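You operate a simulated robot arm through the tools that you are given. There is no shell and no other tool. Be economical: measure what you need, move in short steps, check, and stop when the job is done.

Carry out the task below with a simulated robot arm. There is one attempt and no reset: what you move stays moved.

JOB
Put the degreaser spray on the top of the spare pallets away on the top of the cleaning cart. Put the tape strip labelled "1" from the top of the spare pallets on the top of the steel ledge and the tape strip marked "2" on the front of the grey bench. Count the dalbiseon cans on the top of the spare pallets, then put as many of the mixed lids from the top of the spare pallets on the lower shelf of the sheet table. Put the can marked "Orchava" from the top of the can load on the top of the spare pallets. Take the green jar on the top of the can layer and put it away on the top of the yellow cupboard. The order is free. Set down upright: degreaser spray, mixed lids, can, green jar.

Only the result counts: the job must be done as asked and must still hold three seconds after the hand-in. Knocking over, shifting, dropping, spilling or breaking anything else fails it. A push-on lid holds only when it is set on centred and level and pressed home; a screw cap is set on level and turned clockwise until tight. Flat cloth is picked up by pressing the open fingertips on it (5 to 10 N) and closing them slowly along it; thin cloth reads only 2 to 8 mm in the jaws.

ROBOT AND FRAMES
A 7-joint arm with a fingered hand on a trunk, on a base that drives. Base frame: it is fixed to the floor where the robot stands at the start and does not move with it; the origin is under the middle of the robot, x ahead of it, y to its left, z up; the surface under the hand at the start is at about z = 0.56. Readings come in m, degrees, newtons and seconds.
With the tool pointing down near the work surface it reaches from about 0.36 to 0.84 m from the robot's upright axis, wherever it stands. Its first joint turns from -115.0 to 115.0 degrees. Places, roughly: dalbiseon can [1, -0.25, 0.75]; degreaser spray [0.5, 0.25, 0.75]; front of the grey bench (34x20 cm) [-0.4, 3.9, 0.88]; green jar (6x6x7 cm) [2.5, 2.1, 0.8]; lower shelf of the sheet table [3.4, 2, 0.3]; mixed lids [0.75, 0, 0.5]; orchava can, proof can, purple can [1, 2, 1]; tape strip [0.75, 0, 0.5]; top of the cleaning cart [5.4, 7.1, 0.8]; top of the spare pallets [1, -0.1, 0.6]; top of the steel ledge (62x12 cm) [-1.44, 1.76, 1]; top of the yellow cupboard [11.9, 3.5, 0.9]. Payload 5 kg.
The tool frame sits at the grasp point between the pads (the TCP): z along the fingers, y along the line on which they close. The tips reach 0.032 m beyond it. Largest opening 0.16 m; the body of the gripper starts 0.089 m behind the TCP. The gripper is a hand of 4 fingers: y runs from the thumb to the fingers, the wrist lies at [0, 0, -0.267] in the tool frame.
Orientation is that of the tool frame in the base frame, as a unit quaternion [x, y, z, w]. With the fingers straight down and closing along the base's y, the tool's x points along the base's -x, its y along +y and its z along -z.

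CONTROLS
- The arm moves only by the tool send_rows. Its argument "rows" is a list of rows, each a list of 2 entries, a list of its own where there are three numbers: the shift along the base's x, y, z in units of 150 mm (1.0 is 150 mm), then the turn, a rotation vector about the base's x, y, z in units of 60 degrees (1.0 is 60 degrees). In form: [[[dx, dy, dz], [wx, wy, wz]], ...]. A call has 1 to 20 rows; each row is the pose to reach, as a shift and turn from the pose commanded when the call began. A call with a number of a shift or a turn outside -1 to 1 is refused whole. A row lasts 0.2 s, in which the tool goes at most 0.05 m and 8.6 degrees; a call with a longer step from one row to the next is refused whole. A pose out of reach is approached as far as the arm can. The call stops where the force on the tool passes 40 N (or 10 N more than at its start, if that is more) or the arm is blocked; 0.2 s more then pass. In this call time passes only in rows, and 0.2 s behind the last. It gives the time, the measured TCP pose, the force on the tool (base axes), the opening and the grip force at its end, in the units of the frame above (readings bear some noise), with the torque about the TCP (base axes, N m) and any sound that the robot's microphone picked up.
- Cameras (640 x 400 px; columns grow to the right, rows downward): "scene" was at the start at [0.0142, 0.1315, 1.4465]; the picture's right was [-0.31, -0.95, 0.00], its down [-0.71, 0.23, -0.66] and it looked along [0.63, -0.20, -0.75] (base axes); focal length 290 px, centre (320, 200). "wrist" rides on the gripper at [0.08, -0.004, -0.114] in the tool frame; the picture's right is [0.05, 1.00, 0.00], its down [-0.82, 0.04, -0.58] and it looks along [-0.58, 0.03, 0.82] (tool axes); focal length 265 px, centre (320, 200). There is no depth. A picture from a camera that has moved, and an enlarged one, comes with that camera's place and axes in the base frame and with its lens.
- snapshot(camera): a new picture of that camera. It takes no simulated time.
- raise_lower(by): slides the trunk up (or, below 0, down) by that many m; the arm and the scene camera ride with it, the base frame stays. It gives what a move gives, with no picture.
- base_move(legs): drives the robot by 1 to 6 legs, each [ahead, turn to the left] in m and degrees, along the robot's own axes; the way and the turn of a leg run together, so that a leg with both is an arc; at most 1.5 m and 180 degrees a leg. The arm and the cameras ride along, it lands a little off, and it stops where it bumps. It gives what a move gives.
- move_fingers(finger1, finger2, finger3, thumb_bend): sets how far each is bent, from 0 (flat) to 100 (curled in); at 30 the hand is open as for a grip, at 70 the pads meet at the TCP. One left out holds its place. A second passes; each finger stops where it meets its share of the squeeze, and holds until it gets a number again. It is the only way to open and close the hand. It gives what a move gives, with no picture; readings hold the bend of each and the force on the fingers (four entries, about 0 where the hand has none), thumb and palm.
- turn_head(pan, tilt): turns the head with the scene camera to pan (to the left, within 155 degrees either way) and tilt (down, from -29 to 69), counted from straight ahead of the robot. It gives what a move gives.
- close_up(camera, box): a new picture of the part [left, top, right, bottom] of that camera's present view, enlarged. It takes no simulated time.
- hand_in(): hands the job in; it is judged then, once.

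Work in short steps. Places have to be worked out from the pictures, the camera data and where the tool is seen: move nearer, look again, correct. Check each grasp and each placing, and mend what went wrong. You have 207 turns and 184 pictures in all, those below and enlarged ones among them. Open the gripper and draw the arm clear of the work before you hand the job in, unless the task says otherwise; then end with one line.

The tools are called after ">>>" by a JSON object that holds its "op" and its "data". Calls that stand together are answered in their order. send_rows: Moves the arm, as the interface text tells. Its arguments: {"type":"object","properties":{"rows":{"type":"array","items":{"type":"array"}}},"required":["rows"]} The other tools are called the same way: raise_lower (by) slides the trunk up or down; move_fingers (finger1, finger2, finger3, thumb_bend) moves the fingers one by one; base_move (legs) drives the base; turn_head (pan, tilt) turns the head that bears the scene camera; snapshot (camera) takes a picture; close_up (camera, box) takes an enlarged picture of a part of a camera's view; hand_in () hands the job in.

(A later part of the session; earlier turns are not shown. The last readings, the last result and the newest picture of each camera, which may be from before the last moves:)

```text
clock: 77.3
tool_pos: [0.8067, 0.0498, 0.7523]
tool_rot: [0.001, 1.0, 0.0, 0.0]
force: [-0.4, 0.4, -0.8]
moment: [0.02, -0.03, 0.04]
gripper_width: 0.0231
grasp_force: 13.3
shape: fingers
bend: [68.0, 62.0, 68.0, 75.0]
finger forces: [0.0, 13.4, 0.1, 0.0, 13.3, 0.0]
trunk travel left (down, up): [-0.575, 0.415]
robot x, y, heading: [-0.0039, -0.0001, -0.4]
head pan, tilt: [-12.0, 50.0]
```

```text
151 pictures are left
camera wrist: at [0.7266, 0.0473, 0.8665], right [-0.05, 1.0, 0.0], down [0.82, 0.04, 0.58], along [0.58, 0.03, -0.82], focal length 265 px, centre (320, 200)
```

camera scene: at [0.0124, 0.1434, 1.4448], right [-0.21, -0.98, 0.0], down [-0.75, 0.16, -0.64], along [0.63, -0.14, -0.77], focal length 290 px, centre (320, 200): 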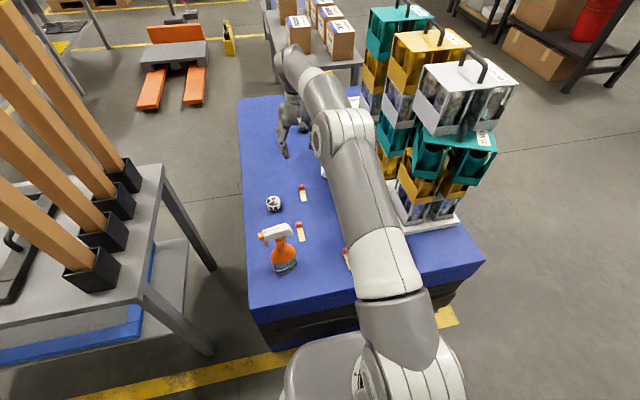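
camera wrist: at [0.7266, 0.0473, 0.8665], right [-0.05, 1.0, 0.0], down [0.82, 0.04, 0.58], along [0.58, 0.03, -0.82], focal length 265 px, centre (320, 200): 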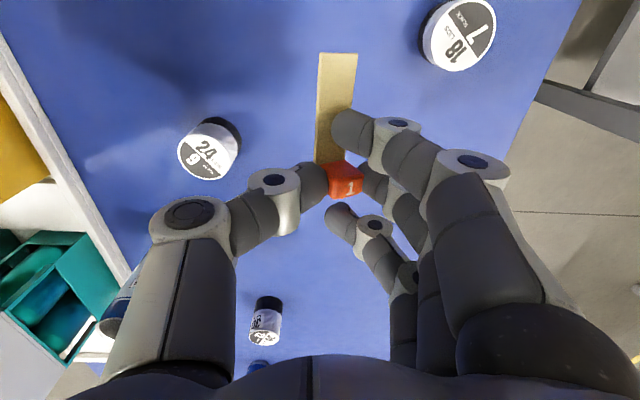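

Strip 1 is held firmly. Raise and retract, back off, and look left towards the steel ledge.

>>> {"op": "send_rows", "data": {"rows": [[[0, 0, 0.3], [0, 0, 0]], [[0, 0, 0.6], [0, 0, 0]], [[0, 0, 0.9], [0, 0, 0]], [[-0.25, -0.1, 1], [0, 0, 0]], [[-0.55, -0.2, 1], [0, 0, 0]], [[-0.85, -0.3, 1], [0, 0, 0]], [[-1, -0.4, 1], [0, 0, 0]]]}}

>>> {"op": "send_rows", "data": {"rows": [[[-0.15, 0, 0.25], [0, 0, 0]], [[-0.35, 0, 0.5], [0, 0, 0]], [[-0.6, 0, 0.7], [0, 0, 0]], [[-0.9, 0, 0.8], [0, 0, 0]]]}}

>>> {"op": "base_move", "data": {"legs": [[-0.6, 0], [0, 90]]}}

>>> {"op": "turn_head", "data": {"pan": 25, "tilt": 20}}

>>> {"op": "snapshot", "data": {"camera": "scene"}}

```text
clock: 78.9
tool_pos: [0.6556, -0.0102, 0.9047]
tool_rot: [0.001, 1.0, 0.0, 0.001]
force: [0.0, -0.1, -0.2]
moment: [-0.01, -0.01, 0.01]
gripper_width: 0.0231
grasp_force: 13.2
shape: fingers
bend: [68.0, 62.0, 68.0, 75.0]
finger forces: [0.1, 13.4, 0.1, 0.0, 13.3, 0.1]
trunk travel left (down, up): [-0.575, 0.415]
robot x, y, heading: [-0.0011, 0.0029, -0.1]
head pan, tilt: [-12.0, 50.0]
```

```text
clock: 79.9
tool_pos: [0.5205, -0.0084, 1.0234]
tool_rot: [0.002, 1.0, -0.001, 0.0]
force: [0.0, -0.6, 0.2]
moment: [0.0, -0.02, -0.02]
gripper_width: 0.0232
grasp_force: 13.0
shape: fingers
bend: [68.0, 62.0, 68.0, 75.0]
finger forces: [0.0, 13.4, 0.0, 0.1, 13.4, 0.0]
trunk travel left (down, up): [-0.575, 0.415]
robot x, y, heading: [-0.0024, 0.0045, -0.2]
head pan, tilt: [-12.0, 50.0]
```

```text
clock: 87.1
tool_pos: [-0.586, 0.5326, 1.0238]
tool_rot: [-0.705, 0.709, 0.0, 0.0]
force: [-0.5, -0.6, -0.4]
moment: [0.01, 0.0, 0.0]
gripper_width: 0.0226
grasp_force: 13.1
shape: fingers
bend: [68.0, 62.0, 68.0, 75.0]
finger forces: [0.0, 13.4, 0.1, 0.0, 13.4, 0.0]
trunk travel left (down, up): [-0.575, 0.415]
robot x, y, heading: [-0.6027, 0.0027, 89.8]
head pan, tilt: [-12.0, 50.0]
```

```text
clock: 88.1
tool_pos: [-0.5869, 0.5326, 1.0237]
tool_rot: [-0.705, 0.709, 0.0, 0.001]
force: [-1.2, -0.1, -0.6]
moment: [0.01, -0.05, -0.01]
gripper_width: 0.0232
grasp_force: 13.4
shape: fingers
bend: [68.0, 62.0, 68.0, 75.0]
finger forces: [0.0, 13.4, 0.0, 0.0, 13.4, 0.0]
trunk travel left (down, up): [-0.575, 0.415]
robot x, y, heading: [-0.6005, 0.0071, 89.6]
head pan, tilt: [25.0, 20.0]
```

```text
150 pictures are left
camera scene: at [-0.7973, 0.031, 1.4902], right [0.91, 0.42, 0.0], down [0.14, -0.31, -0.94], along [-0.39, 0.85, -0.34], focal length 290 px, centre (320, 200)
```

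scene: 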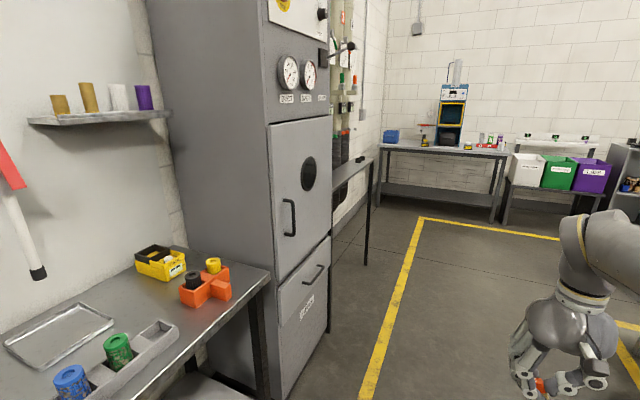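

The ledge is the narrow dark shelf right of the grey cabinet (front edge x≈-1.38, y≈1.46–2.08). Drive in front of it and face it.

>>> {"op": "base_move", "data": {"legs": [[0.9, 0], [0.85, 0], [0, 90]]}}

>>> {"op": "turn_head", "data": {"pan": 5, "tilt": 30}}

>>> {"op": "snapshot", "data": {"camera": "scene"}}

>>> {"op": "snapshot", "data": {"camera": "wrist"}}

```text
clock: 100.7
tool_pos: [-1.1285, 1.7481, 1.024]
tool_rot: [1.0, 0.005, 0.0, 0.0]
force: [-0.1, -1.0, 0.5]
moment: [0.03, 0.0, 0.03]
gripper_width: 0.0228
grasp_force: 13.3
shape: fingers
bend: [68.0, 62.0, 68.0, 75.0]
finger forces: [0.0, 13.5, 0.1, 0.0, 13.4, 0.1]
trunk travel left (down, up): [-0.575, 0.415]
robot x, y, heading: [-0.6028, 1.7422, -179.2]
head pan, tilt: [25.0, 20.0]
```

```text
clock: 101.5
tool_pos: [-1.1284, 1.7461, 1.0243]
tool_rot: [1.0, 0.004, 0.0, 0.0]
force: [0.2, 0.4, 0.1]
moment: [0.04, 0.01, 0.01]
gripper_width: 0.0229
grasp_force: 13.3
shape: fingers
bend: [68.0, 62.0, 68.0, 75.0]
finger forces: [0.0, 13.6, 0.0, 0.0, 13.4, 0.0]
trunk travel left (down, up): [-0.575, 0.415]
robot x, y, heading: [-0.6011, 1.7423, -179.6]
head pan, tilt: [5.0, 30.0]
```

```text
149 pictures are left
camera scene: at [-0.6318, 1.5747, 1.4743], right [-0.1, 1.0, 0.0], down [0.5, 0.05, -0.87], along [-0.86, -0.08, -0.5], focal length 290 px, centre (320, 200)
```

scene: 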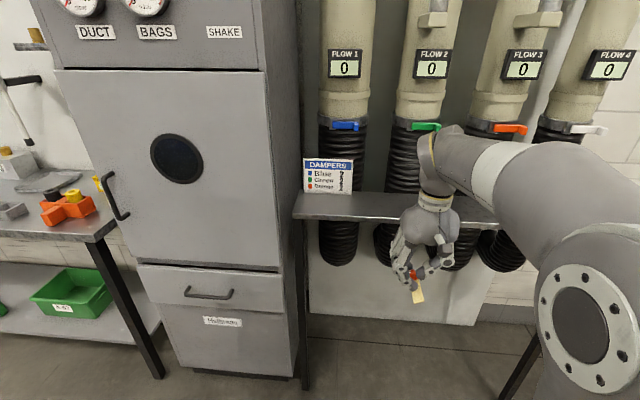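

```text
148 pictures are left
camera wrist: at [-1.0484, 1.7535, 1.1373], right [0.06, -1.0, 0.0], down [-0.82, -0.05, 0.58], along [-0.58, -0.03, -0.82], focal length 265 px, centre (320, 200)
```

wrist: 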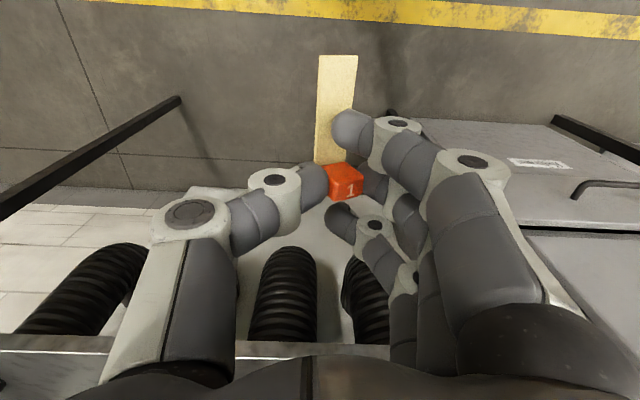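

The ledge carries a small DAMPERS sign at its left; tubes run behind it. Raise the tool and move over the ledge to measure its edges from above.

>>> {"op": "send_rows", "data": {"rows": [[[0, 0, 0.3], [0, 0, 0]], [[0, 0, 0.6], [0, 0, 0]], [[0, 0.05, 0.9], [0, 0, 0]], [[-0.25, 0.1, 1], [0, 0, 0]], [[-0.55, 0.2, 1], [0, 0, 0]], [[-0.8, 0.25, 1], [0, 0, 0]]]}}

>>> {"op": "snapshot", "data": {"camera": "wrist"}}

>>> {"op": "close_up", "data": {"camera": "scene", "box": [280, 100, 560, 275]}}

```text
clock: 102.9
tool_pos: [-1.251, 1.7855, 1.1735]
tool_rot: [1.0, 0.004, 0.001, 0.0]
force: [-0.7, -0.2, 1.0]
moment: [-0.01, 0.0, 0.0]
gripper_width: 0.0229
grasp_force: 13.2
shape: fingers
bend: [68.0, 62.0, 68.0, 75.0]
finger forces: [0.0, 13.5, 0.1, 0.0, 13.4, 0.0]
trunk travel left (down, up): [-0.575, 0.415]
robot x, y, heading: [-0.6039, 1.7379, -179.3]
head pan, tilt: [5.0, 30.0]
```

```text
147 pictures are left
camera wrist: at [-1.1689, 1.7911, 1.2866], right [0.06, -1.0, 0.0], down [-0.82, -0.05, 0.58], along [-0.57, -0.04, -0.82], focal length 265 px, centre (320, 200)
```

wrist: 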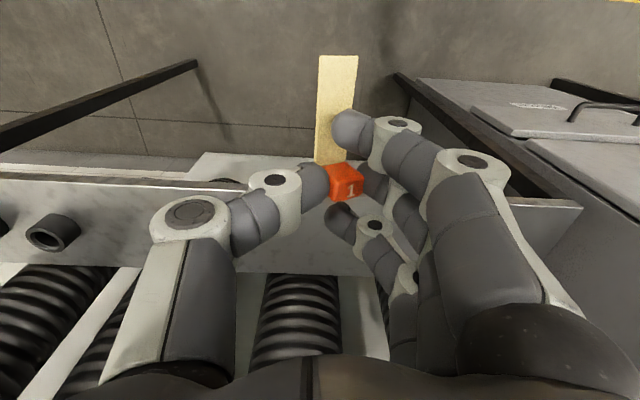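

```text
2.29 times, centred on (420, 188) of scene
camera zoom: at [-0.6328, 1.5749, 1.4742], right [-0.1, 1.0, 0.0], down [0.5, 0.05, -0.87], along [-0.86, -0.08, -0.5], focal length 662 px, centre (91, 229)
```

zoom: 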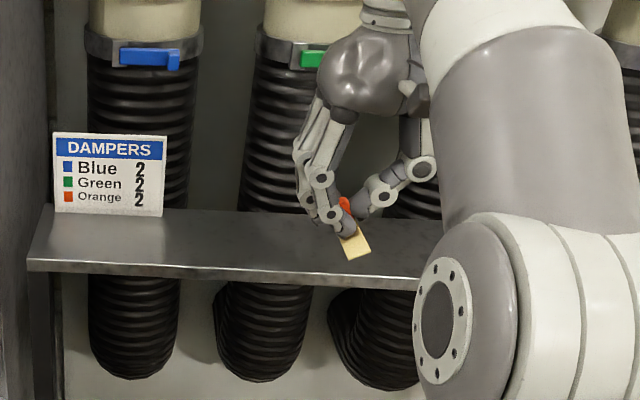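

Ledge: z≈1.00, x from -1.36 to -1.505. I target the block at x≈-1.465, so the strip lies across the ledge; move over it and lower.

>>> {"op": "send_rows", "data": {"rows": [[[-0.3, 0, 0], [0, 0, 0]], [[-0.6, 0, 0], [0, 0, 0]], [[-0.9, 0, -0.1], [0, 0, 0]], [[-1, 0, -0.3], [0, 0, 0]]]}}

>>> {"op": "send_rows", "data": {"rows": [[[-0.3, 0, -0.1], [0, 0, 0]], [[-0.42, 0, -0.25], [0, 0, 0]], [[-0.42, 0, -0.4], [0, 0, 0]]]}}

>>> {"op": "snapshot", "data": {"camera": "wrist"}}

>>> {"op": "close_up", "data": {"camera": "scene", "box": [280, 100, 560, 275]}}

```text
clock: 103.9
tool_pos: [-1.3497, 1.7646, 1.0832]
tool_rot: [1.0, 0.006, 0.0, 0.001]
force: [-2.1, -0.7, -2.5]
moment: [0.05, -0.22, -0.01]
gripper_width: 0.0226
grasp_force: 13.0
shape: fingers
bend: [68.0, 62.0, 68.0, 75.0]
finger forces: [0.0, 13.4, 0.0, 0.0, 13.3, 0.0]
out of reach, approached as far as the arm can: row 1, 2, 3, 4
trunk travel left (down, up): [-0.575, 0.415]
robot x, y, heading: [-0.6061, 1.7417, -179.5]
head pan, tilt: [5.0, 30.0]
```

```text
clock: 104.8
tool_pos: [-1.3733, 1.7537, 1.0375]
tool_rot: [1.0, 0.004, -0.009, 0.006]
force: [-2.8, -5.7, 24.9]
moment: [-0.91, -0.05, -0.15]
gripper_width: 0.022
grasp_force: 23.9
shape: fingers
bend: [69.0, 66.0, 68.0, 76.0]
finger forces: [5.8, 28.4, 0.1, 0.1, 13.5, 0.0]
out of reach, approached as far as the arm can: row 1, 2, 3
trunk travel left (down, up): [-0.575, 0.415]
robot x, y, heading: [-0.5986, 1.739, -179.7]
head pan, tilt: [5.0, 30.0]
stopped in row 3: the force on the tool passed its limit at 45 N (the readings are from after the stop); the commanded pose is now the measured one
```

```text
145 pictures are left
camera wrist: at [-1.2905, 1.7609, 1.1488], right [0.06, -1.0, 0.01], down [-0.8, -0.04, 0.59], along [-0.59, -0.04, -0.81], focal length 265 px, centre (320, 200)
```

wrist: 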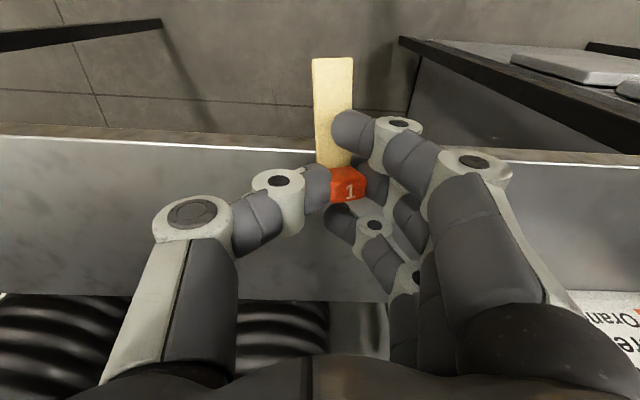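

```text
2.29 times, centred on (420, 188) of scene
camera zoom: at [-0.6289, 1.575, 1.4746], right [-0.1, 1.0, 0.0], down [0.5, 0.05, -0.87], along [-0.86, -0.08, -0.5], focal length 662 px, centre (91, 229)
```

zoom: 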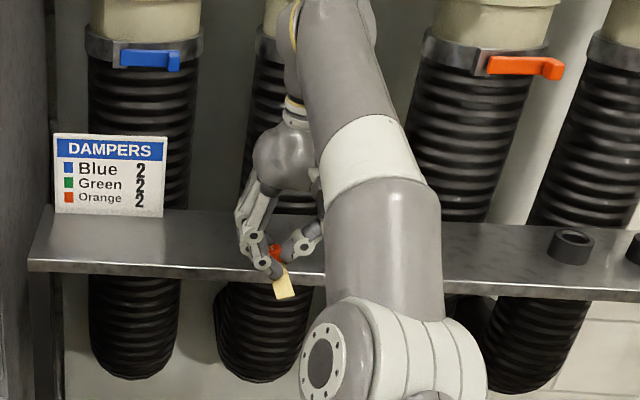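

The arm ran out of reach at this height (tips touched the ledge). Raise the trunk 0.3 m and bring the base 0.12 m nearer, then lower the arm.

>>> {"op": "raise_lower", "data": {"by": 0.3}}

>>> {"op": "base_move", "data": {"legs": [[0.1, 0]]}}

>>> {"op": "send_rows", "data": {"rows": [[[0, 0.05, -0.3], [0, 0, 0]], [[0, 0.1, -0.6], [0, 0, 0]], [[0, 0.12, -0.9], [0, 0, 0]], [[0, 0.12, -1], [0, 0, 0]]]}}

>>> {"op": "snapshot", "data": {"camera": "wrist"}}

```text
clock: 107.8
tool_pos: [-1.3749, 1.7547, 1.3301]
tool_rot: [1.0, 0.003, -0.006, 0.005]
force: [-0.1, -0.3, 0.1]
moment: [0.02, 0.02, 0.02]
gripper_width: 0.0214
grasp_force: 12.2
shape: fingers
bend: [68.0, 63.0, 68.0, 77.0]
finger forces: [0.0, 12.0, 0.1, 0.0, 11.8, 0.0]
trunk travel left (down, up): [-0.875, 0.115]
robot x, y, heading: [-0.6046, 1.7363, -179.3]
head pan, tilt: [5.0, 30.0]
```

```text
clock: 108.8
tool_pos: [-1.3944, 1.7533, 1.3327]
tool_rot: [1.0, 0.001, -0.002, 0.007]
force: [-13.2, 5.6, -63.3]
moment: [-0.86, -3.94, -0.19]
gripper_width: 0.0213
grasp_force: 43.1
shape: fingers
bend: [68.0, 63.0, 68.0, 77.0]
finger forces: [0.0, 12.2, 0.0, 0.1, 12.1, 61.6]
trunk travel left (down, up): [-0.875, 0.115]
robot x, y, heading: [-0.6351, 1.7421, -179.9]
head pan, tilt: [5.0, 30.0]
stopped in leg 1: the robot was blocked; the commanded pose is now the measured one
```

```text
clock: 109.8
tool_pos: [-1.4595, 1.7671, 1.131]
tool_rot: [1.0, 0.002, 0.028, 0.005]
force: [2.4, -0.3, -2.5]
moment: [0.08, 0.22, 0.03]
gripper_width: 0.0213
grasp_force: 12.3
shape: fingers
bend: [68.0, 63.0, 68.0, 77.0]
finger forces: [0.0, 12.1, 0.0, 0.0, 12.2, 0.0]
trunk travel left (down, up): [-0.875, 0.115]
robot x, y, heading: [-0.6376, 1.7405, -179.7]
head pan, tilt: [5.0, 30.0]
stopped in row 4: the arm was blocked; the commanded pose is now the measured one
```

```text
143 pictures are left
camera wrist: at [-1.3872, 1.7742, 1.2491], right [0.05, -1.0, 0.01], down [-0.85, -0.04, 0.53], along [-0.53, -0.04, -0.85], focal length 265 px, centre (320, 200)
```

wrist: 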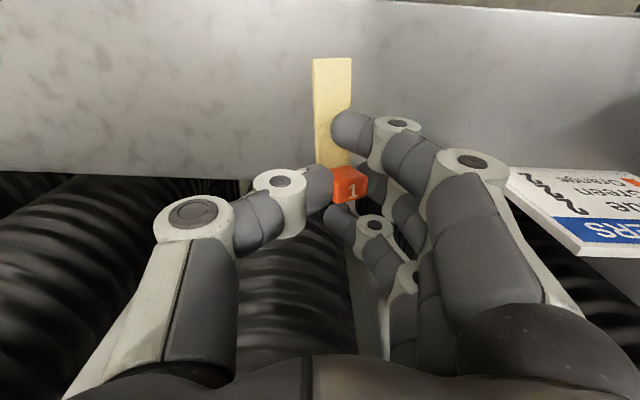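

The hand bumped the tube fitting while driving. Look at the scene before moving on.

>>> {"op": "turn_head", "data": {"pan": 5, "tilt": 38}}

>>> {"op": "snapshot", "data": {"camera": "scene"}}

```text
clock: 110.5
tool_pos: [-1.433, 1.7691, 1.1466]
tool_rot: [1.0, 0.001, 0.019, 0.006]
force: [-1.2, 0.6, -2.0]
moment: [0.0, -0.13, -0.04]
gripper_width: 0.0212
grasp_force: 12.1
shape: fingers
bend: [68.0, 63.0, 68.0, 77.0]
finger forces: [0.0, 12.3, 0.1, 0.0, 12.2, 0.0]
trunk travel left (down, up): [-0.875, 0.115]
robot x, y, heading: [-0.6359, 1.7395, -179.3]
head pan, tilt: [5.0, 38.0]
```

```text
142 pictures are left
camera scene: at [-0.677, 1.575, 1.7623], right [-0.09, 1.0, 0.0], down [0.62, 0.06, -0.78], along [-0.78, -0.07, -0.62], focal length 290 px, centre (320, 200)
```

scene: 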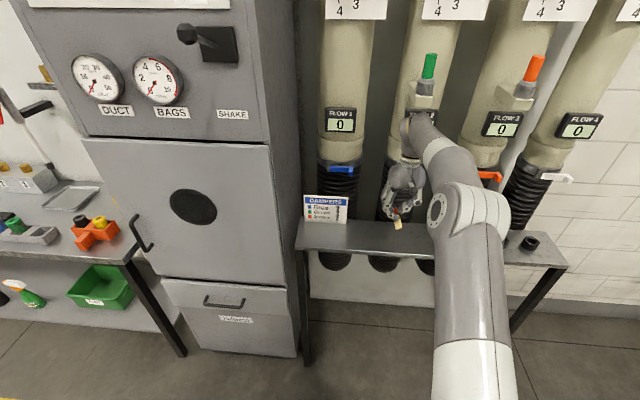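

The wrist is against tube FLOW 2. Back out by 10 cm and inspect the dampers.

>>> {"op": "send_rows", "data": {"rows": [[[0.2, 0, 0], [0, 0, 0]], [[0.45, 0, 0.1], [0, 0, 0]], [[0.75, 0, 0.2], [0, 0, 0]], [[1, 0, 0.3], [0, 0, 0]]]}}

>>> {"op": "close_up", "data": {"camera": "scene", "box": [300, 0, 620, 280]}}

```text
clock: 111.5
tool_pos: [-1.273, 1.7699, 1.203]
tool_rot: [1.0, 0.001, 0.012, 0.006]
force: [0.8, -0.8, 0.3]
moment: [0.0, 0.03, 0.0]
gripper_width: 0.0213
grasp_force: 12.1
shape: fingers
bend: [68.0, 63.0, 68.0, 77.0]
finger forces: [0.0, 12.3, 0.0, 0.0, 12.2, 0.0]
trunk travel left (down, up): [-0.875, 0.115]
robot x, y, heading: [-0.6325, 1.743, -179.4]
head pan, tilt: [5.0, 38.0]
```

```text
1.43 times, centred on (460, 140) of scene
camera zoom: at [-0.6582, 1.5747, 1.7619], right [-0.09, 1.0, 0.0], down [0.61, 0.06, -0.79], along [-0.79, -0.07, -0.61], focal length 414 px, centre (120, 286)
```

zoom: 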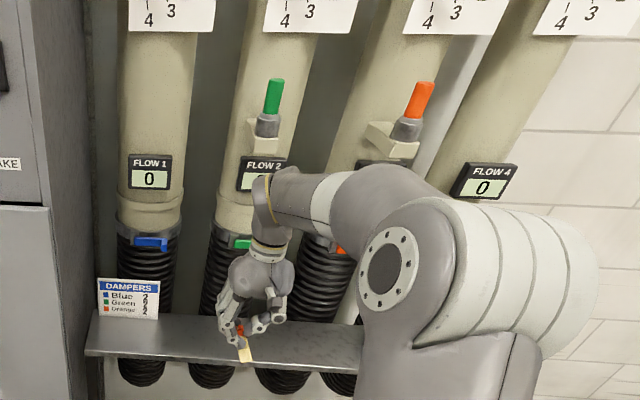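

Dampers look unchanged. I'll turn the hand 180° about vertical (strip pointing to the wall) so the wrist can stay further in front; first move back a bit and start turning.

>>> {"op": "send_rows", "data": {"rows": [[[0.1, 0.1, 0], [0, 0, 0.14]], [[0.2, 0.2, 0], [0, 0, 0.28]], [[0.3, 0.3, 0], [0, 0, 0.42]], [[0.3, 0.4, 0], [0, 0, 0.56]], [[0.3, 0.5, 0], [0, 0, 0.7]], [[0.3, 0.5, 0], [0, 0, 0.84]], [[0.3, 0.5, 0], [0, 0, 0.98]]]}}

>>> {"op": "send_rows", "data": {"rows": [[[0, 0, 0], [0, 0, 0.14]], [[0, 0, 0], [0, 0, 0.28]], [[0, 0.1, 0], [0, 0, 0.42]], [[0, 0.2, 0], [0, 0, 0.56]], [[0, 0.3, 0], [0, 0, 0.7]], [[0, 0.4, 0], [0, 0, 0.84]], [[0, 0.4, 0], [0, 0, 0.98]]]}}

>>> {"op": "send_rows", "data": {"rows": [[[0, 0, 0], [0, 0, 0.14]], [[0, 0, 0], [0, 0, 0.28]], [[0, 0, 0], [0, 0, 0.42]], [[0, 0, 0], [0, 0, 0.56]], [[0, 0, 0], [0, 0, 0.7]], [[0, 0, 0], [0, 0, 0.84]], [[0, 0, 0], [0, 0, 0.98]]]}}

>>> {"op": "snapshot", "data": {"camera": "scene"}}

```text
clock: 113.1
tool_pos: [-1.2279, 1.8448, 1.1993]
tool_rot: [0.87, 0.493, 0.015, -0.001]
force: [-0.4, 0.5, 0.0]
moment: [0.0, 0.0, -0.02]
gripper_width: 0.021
grasp_force: 12.7
shape: fingers
bend: [68.0, 63.0, 68.0, 77.0]
finger forces: [0.1, 12.3, 0.0, 0.0, 12.2, 0.1]
trunk travel left (down, up): [-0.875, 0.115]
robot x, y, heading: [-0.6344, 1.7403, -180.0]
head pan, tilt: [5.0, 38.0]
```

```text
clock: 114.7
tool_pos: [-1.1739, 1.8346, 1.1214]
tool_rot: [0.66, 0.748, -0.019, -0.061]
force: [1.9, -0.9, 0.8]
moment: [0.02, 0.23, 0.03]
gripper_width: 0.021
grasp_force: 12.4
shape: fingers
bend: [68.0, 63.0, 68.0, 77.0]
finger forces: [0.0, 12.4, 0.0, 0.1, 12.4, 0.0]
out of reach, approached as far as the arm can: row 3, 4, 5, 6, 7
trunk travel left (down, up): [-0.875, 0.115]
robot x, y, heading: [-0.6352, 1.7434, -179.6]
head pan, tilt: [5.0, 38.0]
```

```text
clock: 116.3
tool_pos: [-1.1805, 1.8343, 1.1176]
tool_rot: [0.642, 0.764, -0.02, -0.06]
force: [-0.4, 0.1, 0.0]
moment: [0.03, 0.04, 0.05]
gripper_width: 0.0209
grasp_force: 12.4
shape: fingers
bend: [68.0, 63.0, 68.0, 77.0]
finger forces: [0.0, 12.5, 0.1, 0.0, 12.5, 0.1]
out of reach, approached as far as the arm can: row 1, 2, 3, 4, 5, 6, 7
trunk travel left (down, up): [-0.875, 0.115]
robot x, y, heading: [-0.6353, 1.7388, -179.7]
head pan, tilt: [5.0, 38.0]
```

```text
140 pictures are left
camera scene: at [-0.6605, 1.5751, 1.7619], right [-0.09, 1.0, 0.0], down [0.61, 0.06, -0.79], along [-0.78, -0.07, -0.62], focal length 290 px, centre (320, 200)
```

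scene: 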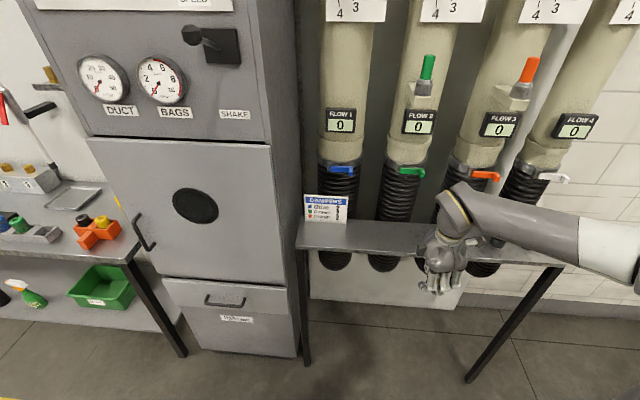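

Hand is at ~98° yaw (limit), strip now points along +y – good enough: lay it lengthwise on the ledge between tubes 2 and 3. Level the hand first and raise.

>>> {"op": "send_rows", "data": {"rows": [[[0, 0, 0.1], [-0.027, -0.054, -0.08]], [[0, 0, 0.2], [-0.054, -0.108, -0.165]]]}}

```text
clock: 116.9
tool_pos: [-1.1819, 1.8315, 1.1462]
tool_rot: [0.707, 0.708, 0.001, 0.0]
force: [0.2, -0.9, -0.3]
moment: [0.02, -0.02, 0.01]
gripper_width: 0.0211
grasp_force: 12.5
shape: fingers
bend: [68.0, 63.0, 68.0, 77.0]
finger forces: [0.1, 12.5, 0.1, 0.1, 12.5, 0.0]
trunk travel left (down, up): [-0.875, 0.115]
robot x, y, heading: [-0.6344, 1.7399, -179.6]
head pan, tilt: [5.0, 38.0]
```

Level now. Move over the ledge to (-1.42, 1.90).

>>> {"op": "send_rows", "data": {"rows": [[[-0.25, 0.1, 0], [0, 0, 0]], [[-0.5, 0.2, 0], [0, 0, 0]], [[-0.75, 0.3, 0], [0, 0, 0]], [[-1, 0.4, 0], [0, 0, 0]]]}}

>>> {"op": "send_rows", "data": {"rows": [[[-0.2, 0, 0], [0, 0, 0]], [[-0.4, 0, 0], [0, 0, 0]], [[-0.6, 0, 0], [0, 0, 0]]]}}

>>> {"op": "snapshot", "data": {"camera": "wrist"}}

>>> {"op": "snapshot", "data": {"camera": "scene"}}

```text
clock: 117.9
tool_pos: [-1.209, 1.8392, 1.1029]
tool_rot: [0.707, 0.708, 0.0, 0.0]
force: [1.1, 0.2, 0.5]
moment: [0.01, 0.09, -0.02]
gripper_width: 0.0211
grasp_force: 12.7
shape: fingers
bend: [68.0, 62.0, 68.0, 77.0]
finger forces: [0.0, 12.8, 0.0, 0.1, 12.8, 0.0]
out of reach, approached as far as the arm can: row 1, 2, 3, 4
trunk travel left (down, up): [-0.875, 0.115]
robot x, y, heading: [-0.634, 1.7408, -179.6]
head pan, tilt: [5.0, 38.0]
```

```text
clock: 118.7
tool_pos: [-1.2331, 1.8403, 1.1011]
tool_rot: [0.71, 0.704, 0.0, -0.003]
force: [0.2, 0.3, -0.1]
moment: [0.0, 0.0, 0.0]
gripper_width: 0.0212
grasp_force: 12.6
shape: fingers
bend: [68.0, 62.0, 68.0, 77.0]
finger forces: [0.0, 12.9, 0.0, 0.0, 12.7, 0.0]
out of reach, approached as far as the arm can: row 1, 2, 3
trunk travel left (down, up): [-0.875, 0.115]
robot x, y, heading: [-0.6364, 1.7363, -179.7]
head pan, tilt: [5.0, 38.0]
```

```text
139 pictures are left
camera wrist: at [-1.2351, 1.9208, 1.2146], right [1.0, 0.04, -0.01], down [0.04, -0.82, 0.57], along [0.02, -0.57, -0.82], focal length 265 px, centre (320, 200)
```

wrist: 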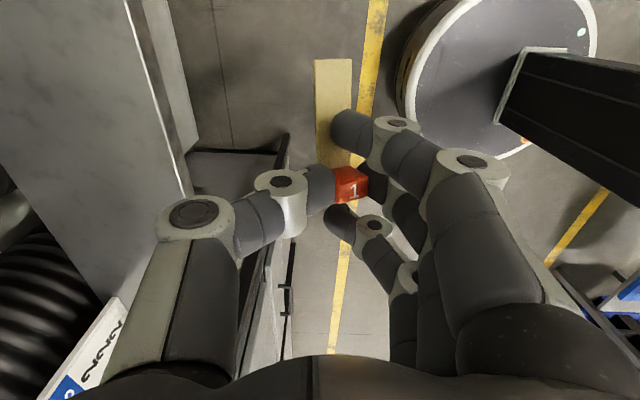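

```text
138 pictures are left
camera scene: at [-0.6594, 1.5756, 1.762], right [-0.09, 1.0, 0.0], down [0.61, 0.06, -0.79], along [-0.78, -0.07, -0.62], focal length 290 px, centre (320, 200)
```

scene: 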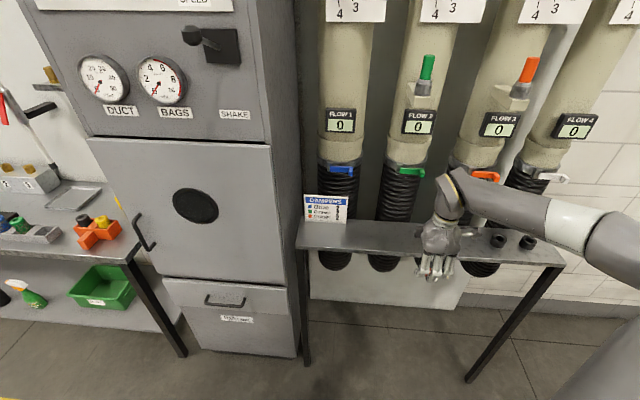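

Arm reach is limiting in this yaw; use the base: turn 4° right and drive 0.18 m nearer (hand stays above the ledge at z≈1.10).

>>> {"op": "base_move", "data": {"legs": [[0, -4], [0.1, 0]]}}

>>> {"op": "snapshot", "data": {"camera": "scene"}}

```text
clock: 120.3
tool_pos: [-1.326, 1.8862, 1.0991]
tool_rot: [0.734, 0.679, 0.0, -0.003]
force: [-1.1, -0.1, -0.9]
moment: [-0.03, -0.05, -0.01]
gripper_width: 0.0211
grasp_force: 13.1
shape: fingers
bend: [68.0, 62.0, 68.0, 77.0]
finger forces: [0.0, 12.9, 0.0, 0.0, 12.7, 0.0]
trunk travel left (down, up): [-0.875, 0.115]
robot x, y, heading: [-0.7352, 1.7471, 176.7]
head pan, tilt: [5.0, 38.0]
```

```text
137 pictures are left
camera scene: at [-0.774, 1.5837, 1.7619], right [-0.03, 1.0, 0.0], down [0.62, 0.02, -0.79], along [-0.79, -0.02, -0.62], focal length 290 px, centre (320, 200)
```

scene: 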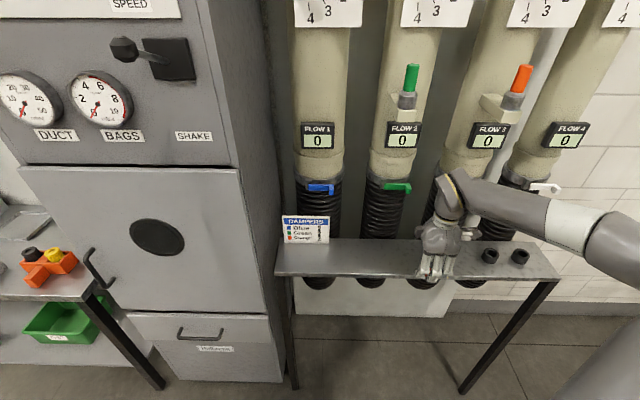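

Clear so far; another 0.085 m forward.

>>> {"op": "base_move", "data": {"legs": [[0.085, 0]]}}

>>> {"op": "snapshot", "data": {"camera": "wrist"}}

>>> {"op": "close_up", "data": {"camera": "scene", "box": [280, 100, 600, 300]}}

```text
clock: 121.3
tool_pos: [-1.4102, 1.8923, 1.0994]
tool_rot: [0.733, 0.68, 0.001, -0.003]
force: [-0.2, 0.1, -1.2]
moment: [0.0, -0.03, 0.0]
gripper_width: 0.0211
grasp_force: 12.7
shape: fingers
bend: [68.0, 62.0, 68.0, 77.0]
finger forces: [0.0, 12.8, 0.0, 0.0, 12.7, 0.0]
trunk travel left (down, up): [-0.875, 0.115]
robot x, y, heading: [-0.8247, 1.7498, 176.2]
head pan, tilt: [5.0, 38.0]
```

```text
136 pictures are left
camera wrist: at [-1.4073, 1.973, 1.2132], right [1.0, -0.03, 0.0], down [-0.02, -0.82, 0.57], along [-0.02, -0.57, -0.82], focal length 265 px, centre (320, 200)
```

wrist: 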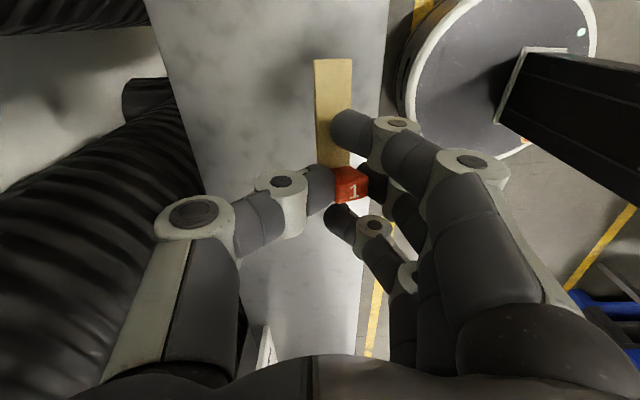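

```text
2.00 times, centred on (440, 200) of scene
camera zoom: at [-0.858, 1.5887, 1.7619], right [-0.03, 1.0, 0.0], down [0.62, 0.02, -0.79], along [-0.79, -0.02, -0.62], focal length 579 px, centre (80, 200)
```

zoom: 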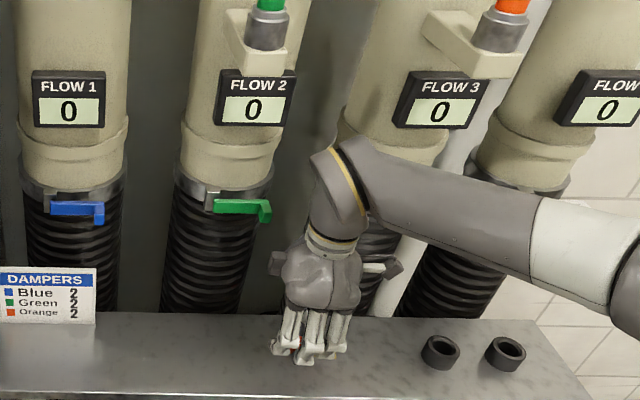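

Strip hangs above the ledge about 2.5 cm from its front edge. Lower gently, with 1 cm more towards the wall.

>>> {"op": "send_rows", "data": {"rows": [[[-0.03, 0, -0.1], [0, 0, 0]], [[-0.06, 0, -0.2], [0, 0, 0]], [[-0.06, 0, -0.28], [0, 0, 0]], [[-0.06, 0, -0.34], [0, 0, 0]]]}}

>>> {"op": "snapshot", "data": {"camera": "wrist"}}

```text
clock: 122.3
tool_pos: [-1.4174, 1.8915, 1.0478]
tool_rot: [0.734, 0.679, 0.0, -0.003]
force: [0.2, 0.1, 0.1]
moment: [0.01, -0.02, 0.0]
gripper_width: 0.021
grasp_force: 12.8
shape: fingers
bend: [68.0, 62.0, 68.0, 77.0]
finger forces: [0.0, 12.8, 0.0, 0.0, 12.6, 0.0]
trunk travel left (down, up): [-0.875, 0.115]
robot x, y, heading: [-0.8188, 1.7517, 176.6]
head pan, tilt: [5.0, 38.0]
```

```text
134 pictures are left
camera wrist: at [-1.4147, 1.9729, 1.1627], right [1.0, -0.03, 0.0], down [-0.02, -0.82, 0.57], along [-0.02, -0.57, -0.82], focal length 265 px, centre (320, 200)
```

wrist: 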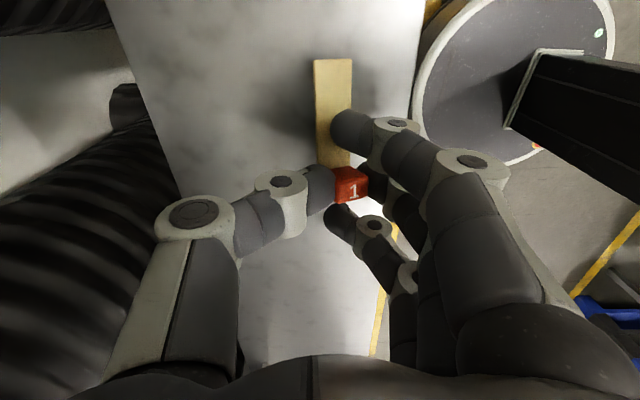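

Almost down; lower ~6 mm until light contact, then open.

>>> {"op": "send_rows", "data": {"rows": [[[0, 0, -0.015], [0, 0, 0]], [[0, 0, -0.03], [0, 0, 0]], [[0, 0, -0.04], [0, 0, 0]]]}}

>>> {"op": "snapshot", "data": {"camera": "wrist"}}

```text
clock: 123.2
tool_pos: [-1.4176, 1.892, 1.0444]
tool_rot: [0.734, 0.679, 0.0, -0.002]
force: [-0.2, -0.7, 2.7]
moment: [0.08, -0.02, 0.01]
gripper_width: 0.0208
grasp_force: 14.3
shape: fingers
bend: [68.0, 62.0, 68.0, 77.0]
finger forces: [1.7, 12.8, 0.0, 0.0, 13.4, 0.0]
trunk travel left (down, up): [-0.875, 0.115]
robot x, y, heading: [-0.8214, 1.7502, 176.5]
head pan, tilt: [5.0, 38.0]
```

```text
133 pictures are left
camera wrist: at [-1.4146, 1.9728, 1.1575], right [1.0, -0.03, -0.01], down [-0.02, -0.82, 0.57], along [-0.02, -0.57, -0.82], focal length 265 px, centre (320, 200)
```

wrist: 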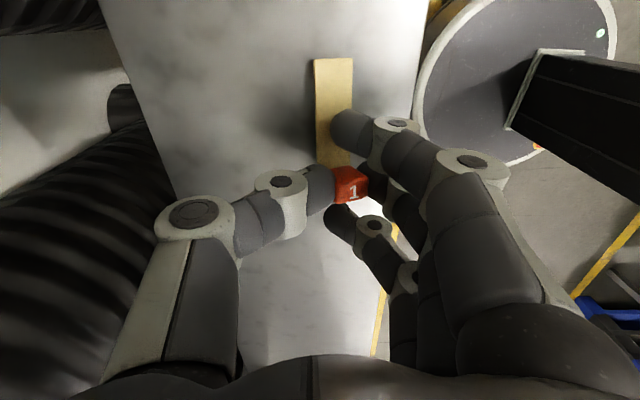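

Contact made. Open the fingers moderately and lift.

>>> {"op": "move_fingers", "data": {"finger1": 56, "finger2": 52, "finger3": 56, "thumb_bend": 58}}

>>> {"op": "send_rows", "data": {"rows": [[[0, 0, 0.1], [0, 0, 0]], [[0, 0, 0.35], [0, 0, 0]], [[0, 0, 0.6], [0, 0, 0]]]}}

>>> {"op": "snapshot", "data": {"camera": "wrist"}}

```text
clock: 124.2
tool_pos: [-1.4171, 1.8927, 1.0441]
tool_rot: [0.734, 0.68, 0.0, -0.004]
force: [1.1, -0.7, -0.1]
moment: [0.03, 0.0, 0.0]
gripper_width: 0.0656
grasp_force: 0.0
shape: fingers
bend: [56.0, 52.0, 56.0, 57.0]
finger forces: [0.0, 0.0, 0.0, 0.0, 0.0, 0.1]
trunk travel left (down, up): [-0.875, 0.115]
robot x, y, heading: [-0.8203, 1.7512, 176.4]
head pan, tilt: [5.0, 38.0]
```

```text
clock: 125.0
tool_pos: [-1.4176, 1.8889, 1.0958]
tool_rot: [0.734, 0.679, 0.0, -0.004]
force: [-0.4, -0.2, 0.0]
moment: [0.04, 0.03, 0.0]
gripper_width: 0.0655
grasp_force: 0.1
shape: fingers
bend: [56.0, 52.0, 56.0, 57.0]
finger forces: [0.0, 0.1, 0.0, 0.1, 0.1, 0.0]
out of reach, approached as far as the arm can: row 3
trunk travel left (down, up): [-0.875, 0.115]
robot x, y, heading: [-0.8209, 1.7507, 176.4]
head pan, tilt: [5.0, 38.0]
```

```text
132 pictures are left
camera wrist: at [-1.4147, 1.9707, 1.2096], right [1.0, -0.03, -0.01], down [-0.02, -0.82, 0.57], along [-0.02, -0.57, -0.82], focal length 265 px, centre (320, 200)
```

wrist: 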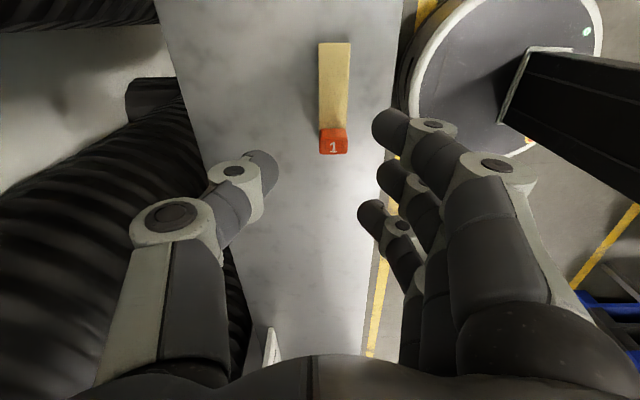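

Strip 1 lies flat on the ledge. Back away, then turn the hand back to neutral.

>>> {"op": "base_move", "data": {"legs": [[-0.3, 0]]}}

>>> {"op": "send_rows", "data": {"rows": [[[0, 0, 0], [0, 0, -0.14]], [[0, 0, 0], [0, 0, -0.28]], [[0, 0, 0], [0, 0, -0.42]], [[0, 0, 0], [0, 0, -0.56]], [[0, 0, 0], [0, 0, -0.7]], [[0, 0, 0], [0, 0, -0.84]], [[0, 0, 0], [0, 0, -0.98]]]}}

>>> {"op": "send_rows", "data": {"rows": [[[0, 0, 0], [0, 0, -0.14]], [[0, 0, 0], [0, 0, -0.28]], [[0, 0, 0], [0, 0, -0.42]], [[0, 0, 0], [0, 0, -0.48]]]}}

>>> {"op": "raise_lower", "data": {"by": -0.25}}

>>> {"op": "turn_head", "data": {"pan": -60, "tilt": 20}}

>>> {"op": "snapshot", "data": {"camera": "scene"}}

```text
clock: 127.0
tool_pos: [-1.1176, 1.873, 1.0955]
tool_rot: [0.735, 0.678, -0.001, -0.004]
force: [0.6, 0.5, 0.5]
moment: [0.03, 0.05, -0.01]
gripper_width: 0.0655
grasp_force: 0.1
shape: fingers
bend: [56.0, 52.0, 56.0, 57.0]
finger forces: [0.0, 0.1, 0.0, 0.1, 0.0, 0.1]
trunk travel left (down, up): [-0.875, 0.115]
robot x, y, heading: [-0.5217, 1.7296, 176.2]
head pan, tilt: [5.0, 38.0]
```

```text
clock: 128.6
tool_pos: [-1.1183, 1.8722, 1.0951]
tool_rot: [0.973, 0.229, 0.001, -0.003]
force: [0.0, 0.2, 0.0]
moment: [0.01, -0.04, 0.0]
gripper_width: 0.0654
grasp_force: 0.1
shape: fingers
bend: [56.0, 52.0, 56.0, 57.0]
finger forces: [0.1, 0.1, 0.1, 0.1, 0.0, 0.1]
trunk travel left (down, up): [-0.875, 0.115]
robot x, y, heading: [-0.52, 1.7344, 176.6]
head pan, tilt: [5.0, 38.0]
```

```text
clock: 129.6
tool_pos: [-1.1184, 1.8727, 1.0951]
tool_rot: [1.0, -0.02, 0.002, -0.002]
force: [-0.3, -0.7, 0.2]
moment: [0.02, 0.02, -0.01]
gripper_width: 0.0654
grasp_force: 0.2
shape: fingers
bend: [56.0, 52.0, 56.0, 57.0]
finger forces: [0.0, 0.0, 0.1, 0.1, 0.0, 0.0]
trunk travel left (down, up): [-0.875, 0.115]
robot x, y, heading: [-0.5211, 1.7311, 176.5]
head pan, tilt: [5.0, 38.0]
```

```text
clock: 132.2
tool_pos: [-1.1182, 1.8724, 0.8472]
tool_rot: [1.0, -0.019, 0.002, -0.003]
force: [1.4, 0.7, 0.2]
moment: [-0.01, -0.02, -0.01]
gripper_width: 0.0656
grasp_force: 0.1
shape: fingers
bend: [56.0, 52.0, 56.0, 57.0]
finger forces: [0.0, 0.1, 0.0, 0.1, 0.1, 0.0]
trunk travel left (down, up): [-0.625, 0.365]
robot x, y, heading: [-0.5214, 1.732, 176.4]
head pan, tilt: [5.0, 38.0]
```

```text
clock: 133.5
tool_pos: [-1.1189, 1.8718, 0.8455]
tool_rot: [1.0, -0.019, 0.002, -0.002]
force: [-0.2, 0.1, -0.5]
moment: [-0.02, 0.0, 0.02]
gripper_width: 0.0656
grasp_force: 0.1
shape: fingers
bend: [56.0, 52.0, 56.0, 57.0]
finger forces: [0.0, 0.0, 0.0, 0.0, 0.0, 0.1]
trunk travel left (down, up): [-0.625, 0.365]
robot x, y, heading: [-0.5217, 1.7352, 176.2]
head pan, tilt: [-60.0, 20.0]
```

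```text
131 pictures are left
camera scene: at [-0.5117, 1.6553, 1.5403], right [0.9, 0.44, 0.0], down [0.15, -0.31, -0.94], along [-0.42, 0.84, -0.34], focal length 290 px, centre (320, 200)
```

scene: 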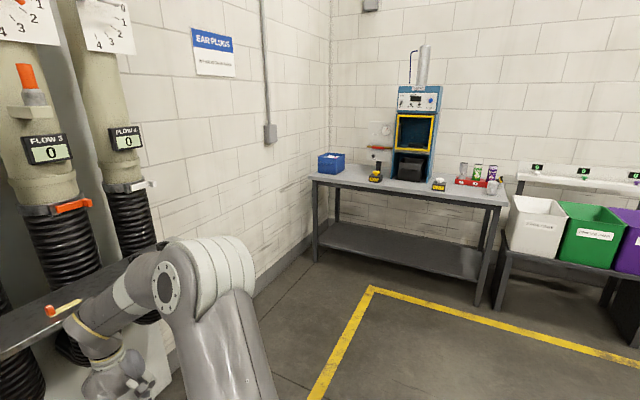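

Strip 1 is visible on the ledge; grey bench is the one with the blue machine. Now, since I am near, turn toward the can load (1, 2) for the Orchava can.

>>> {"op": "base_move", "data": {"legs": [[0, -176]]}}

>>> {"op": "turn_head", "data": {"pan": 5, "tilt": 25}}

>>> {"op": "snapshot", "data": {"camera": "scene"}}

```text
clock: 141.2
tool_pos: [0.0852, 1.6315, 0.8458]
tool_rot: [-0.012, 1.0, -0.004, -0.002]
force: [0.4, 0.0, 0.2]
moment: [-0.02, 0.0, 0.01]
gripper_width: 0.0657
grasp_force: 0.0
shape: fingers
bend: [56.0, 52.0, 56.0, 57.0]
finger forces: [0.1, 0.0, 0.0, 0.0, 0.1, 0.0]
trunk travel left (down, up): [-0.625, 0.365]
robot x, y, heading: [-0.517, 1.7351, 0.2]
head pan, tilt: [-60.0, 20.0]
```

```text
clock: 142.5
tool_pos: [0.0853, 1.63, 0.8447]
tool_rot: [-0.012, 1.0, -0.004, -0.002]
force: [0.2, -0.3, -0.7]
moment: [0.01, 0.0, -0.01]
gripper_width: 0.0655
grasp_force: 0.1
shape: fingers
bend: [56.0, 52.0, 56.0, 57.0]
finger forces: [0.0, 0.1, 0.1, 0.0, 0.0, 0.0]
trunk travel left (down, up): [-0.625, 0.365]
robot x, y, heading: [-0.5205, 1.7323, -0.2]
head pan, tilt: [5.0, 25.0]
```

```text
130 pictures are left
camera scene: at [-0.488, 1.8965, 1.5322], right [0.09, -1.0, 0.0], down [-0.42, -0.04, -0.91], along [0.9, 0.08, -0.42], focal length 290 px, centre (320, 200)
```

scene: 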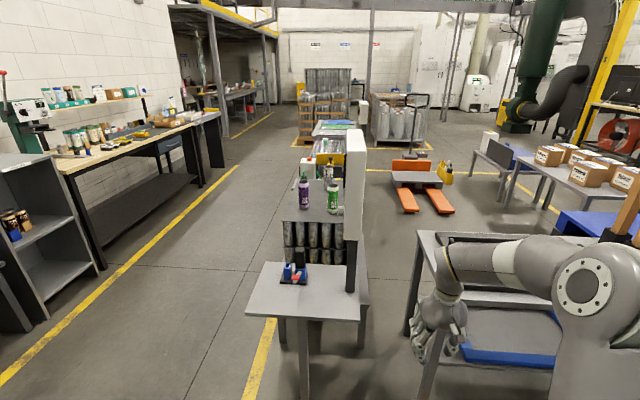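

Zoom onto the cans atop the can load.

>>> {"op": "close_up", "data": {"camera": "scene", "box": [270, 130, 390, 230]}}

```text
4.00 times, centred on (330, 180) of scene
camera zoom: at [-0.488, 1.8965, 1.5322], right [0.09, -1.0, 0.0], down [-0.42, -0.04, -0.91], along [0.9, 0.08, -0.42], focal length 1158 px, centre (280, 280)
```

zoom: 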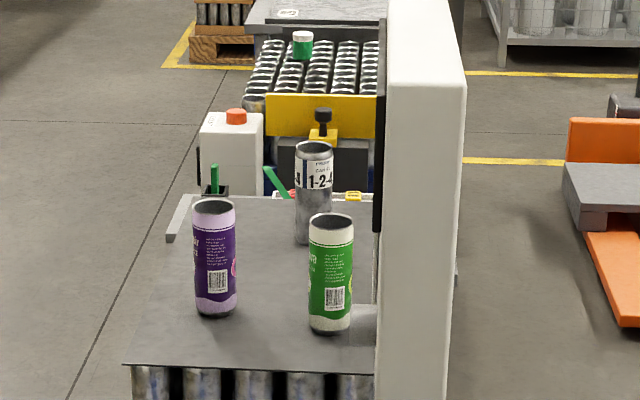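

The green can (label ends "…VA") should be Orchava; purple at (0.83,2.10), proof can behind. I'll approach from the open left lane (y≈2.65), facing −y. First raise the trunk.

>>> {"op": "raise_lower", "data": {"by": 0.3}}

>>> {"op": "base_move", "data": {"legs": [[0, 70], [1.0, 0], [0, -70], [0.95, 0], [0, -90]]}}

>>> {"op": "turn_head", "data": {"pan": 10, "tilt": 45}}

>>> {"op": "snapshot", "data": {"camera": "scene"}}

>>> {"op": "snapshot", "data": {"camera": "wrist"}}

```text
clock: 145.5
tool_pos: [0.0853, 1.6305, 1.1453]
tool_rot: [-0.012, 1.0, -0.003, -0.001]
force: [-0.4, 0.0, -0.4]
moment: [0.0, -0.01, -0.04]
gripper_width: 0.0657
grasp_force: 0.1
shape: fingers
bend: [56.0, 52.0, 56.0, 57.0]
finger forces: [0.0, 0.1, 0.0, 0.1, 0.0, 0.1]
trunk travel left (down, up): [-0.925, 0.065]
robot x, y, heading: [-0.5177, 1.7357, -0.2]
head pan, tilt: [5.0, 25.0]
```

```text
clock: 165.2
tool_pos: [0.6602, 2.0525, 1.1452]
tool_rot: [0.708, 0.707, 0.0, -0.004]
force: [0.0, 0.4, 0.4]
moment: [0.0, 0.0, -0.01]
gripper_width: 0.0657
grasp_force: 0.2
shape: fingers
bend: [56.0, 52.0, 56.0, 57.0]
finger forces: [0.0, 0.0, 0.0, 0.0, 0.1, 0.0]
trunk travel left (down, up): [-0.925, 0.065]
robot x, y, heading: [0.7808, 2.6524, -91.7]
head pan, tilt: [5.0, 25.0]
```

```text
clock: 166.0
tool_pos: [0.6611, 2.0524, 1.1458]
tool_rot: [0.708, 0.706, -0.001, -0.003]
force: [0.5, 0.2, 0.4]
moment: [0.01, -0.02, 0.0]
gripper_width: 0.0656
grasp_force: 0.0
shape: fingers
bend: [56.0, 52.0, 56.0, 57.0]
finger forces: [0.0, 0.1, 0.1, 0.0, 0.0, 0.1]
trunk travel left (down, up): [-0.925, 0.065]
robot x, y, heading: [0.7779, 2.6552, -91.6]
head pan, tilt: [10.0, 45.0]
```

```text
128 pictures are left
camera scene: at [0.9494, 2.6293, 1.8017], right [-0.99, -0.15, 0.0], down [-0.1, 0.7, -0.71], along [0.1, -0.7, -0.71], focal length 290 px, centre (320, 200)
```

scene: 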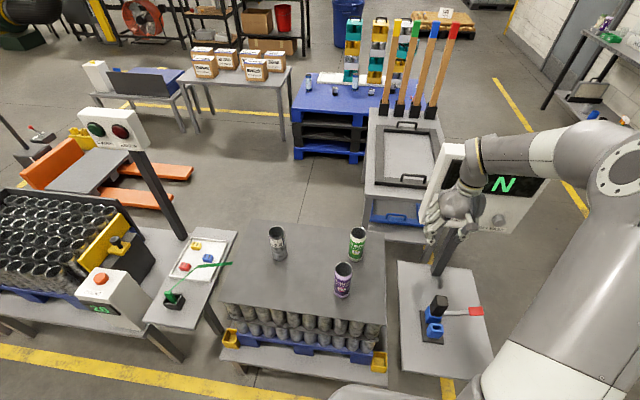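

```text
127 pictures are left
camera wrist: at [0.6581, 2.1339, 1.259], right [1.0, 0.05, -0.01], down [0.04, -0.82, 0.57], along [0.02, -0.57, -0.82], focal length 265 px, centre (320, 200)
```

wrist: 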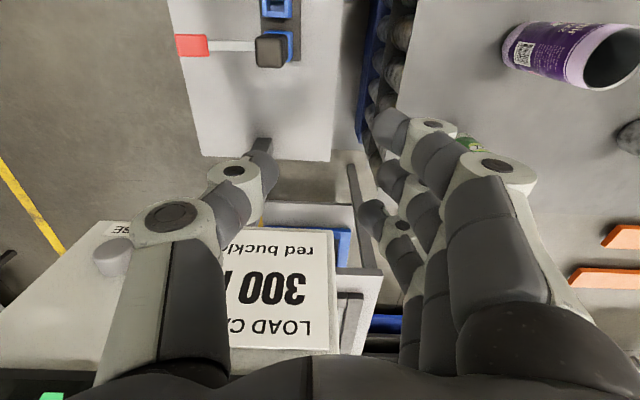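

Zoom in on the cans' labels from here.

>>> {"op": "close_up", "data": {"camera": "scene", "box": [250, 210, 390, 310]}}

```text
4.00 times, centred on (320, 260) of scene
camera zoom: at [0.9494, 2.6293, 1.8017], right [-0.99, -0.15, 0.0], down [-0.1, 0.7, -0.71], along [0.1, -0.7, -0.71], focal length 1158 px, centre (320, -40)
```

zoom: 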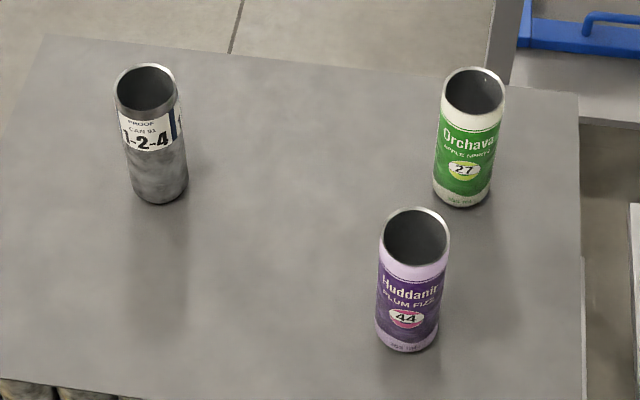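

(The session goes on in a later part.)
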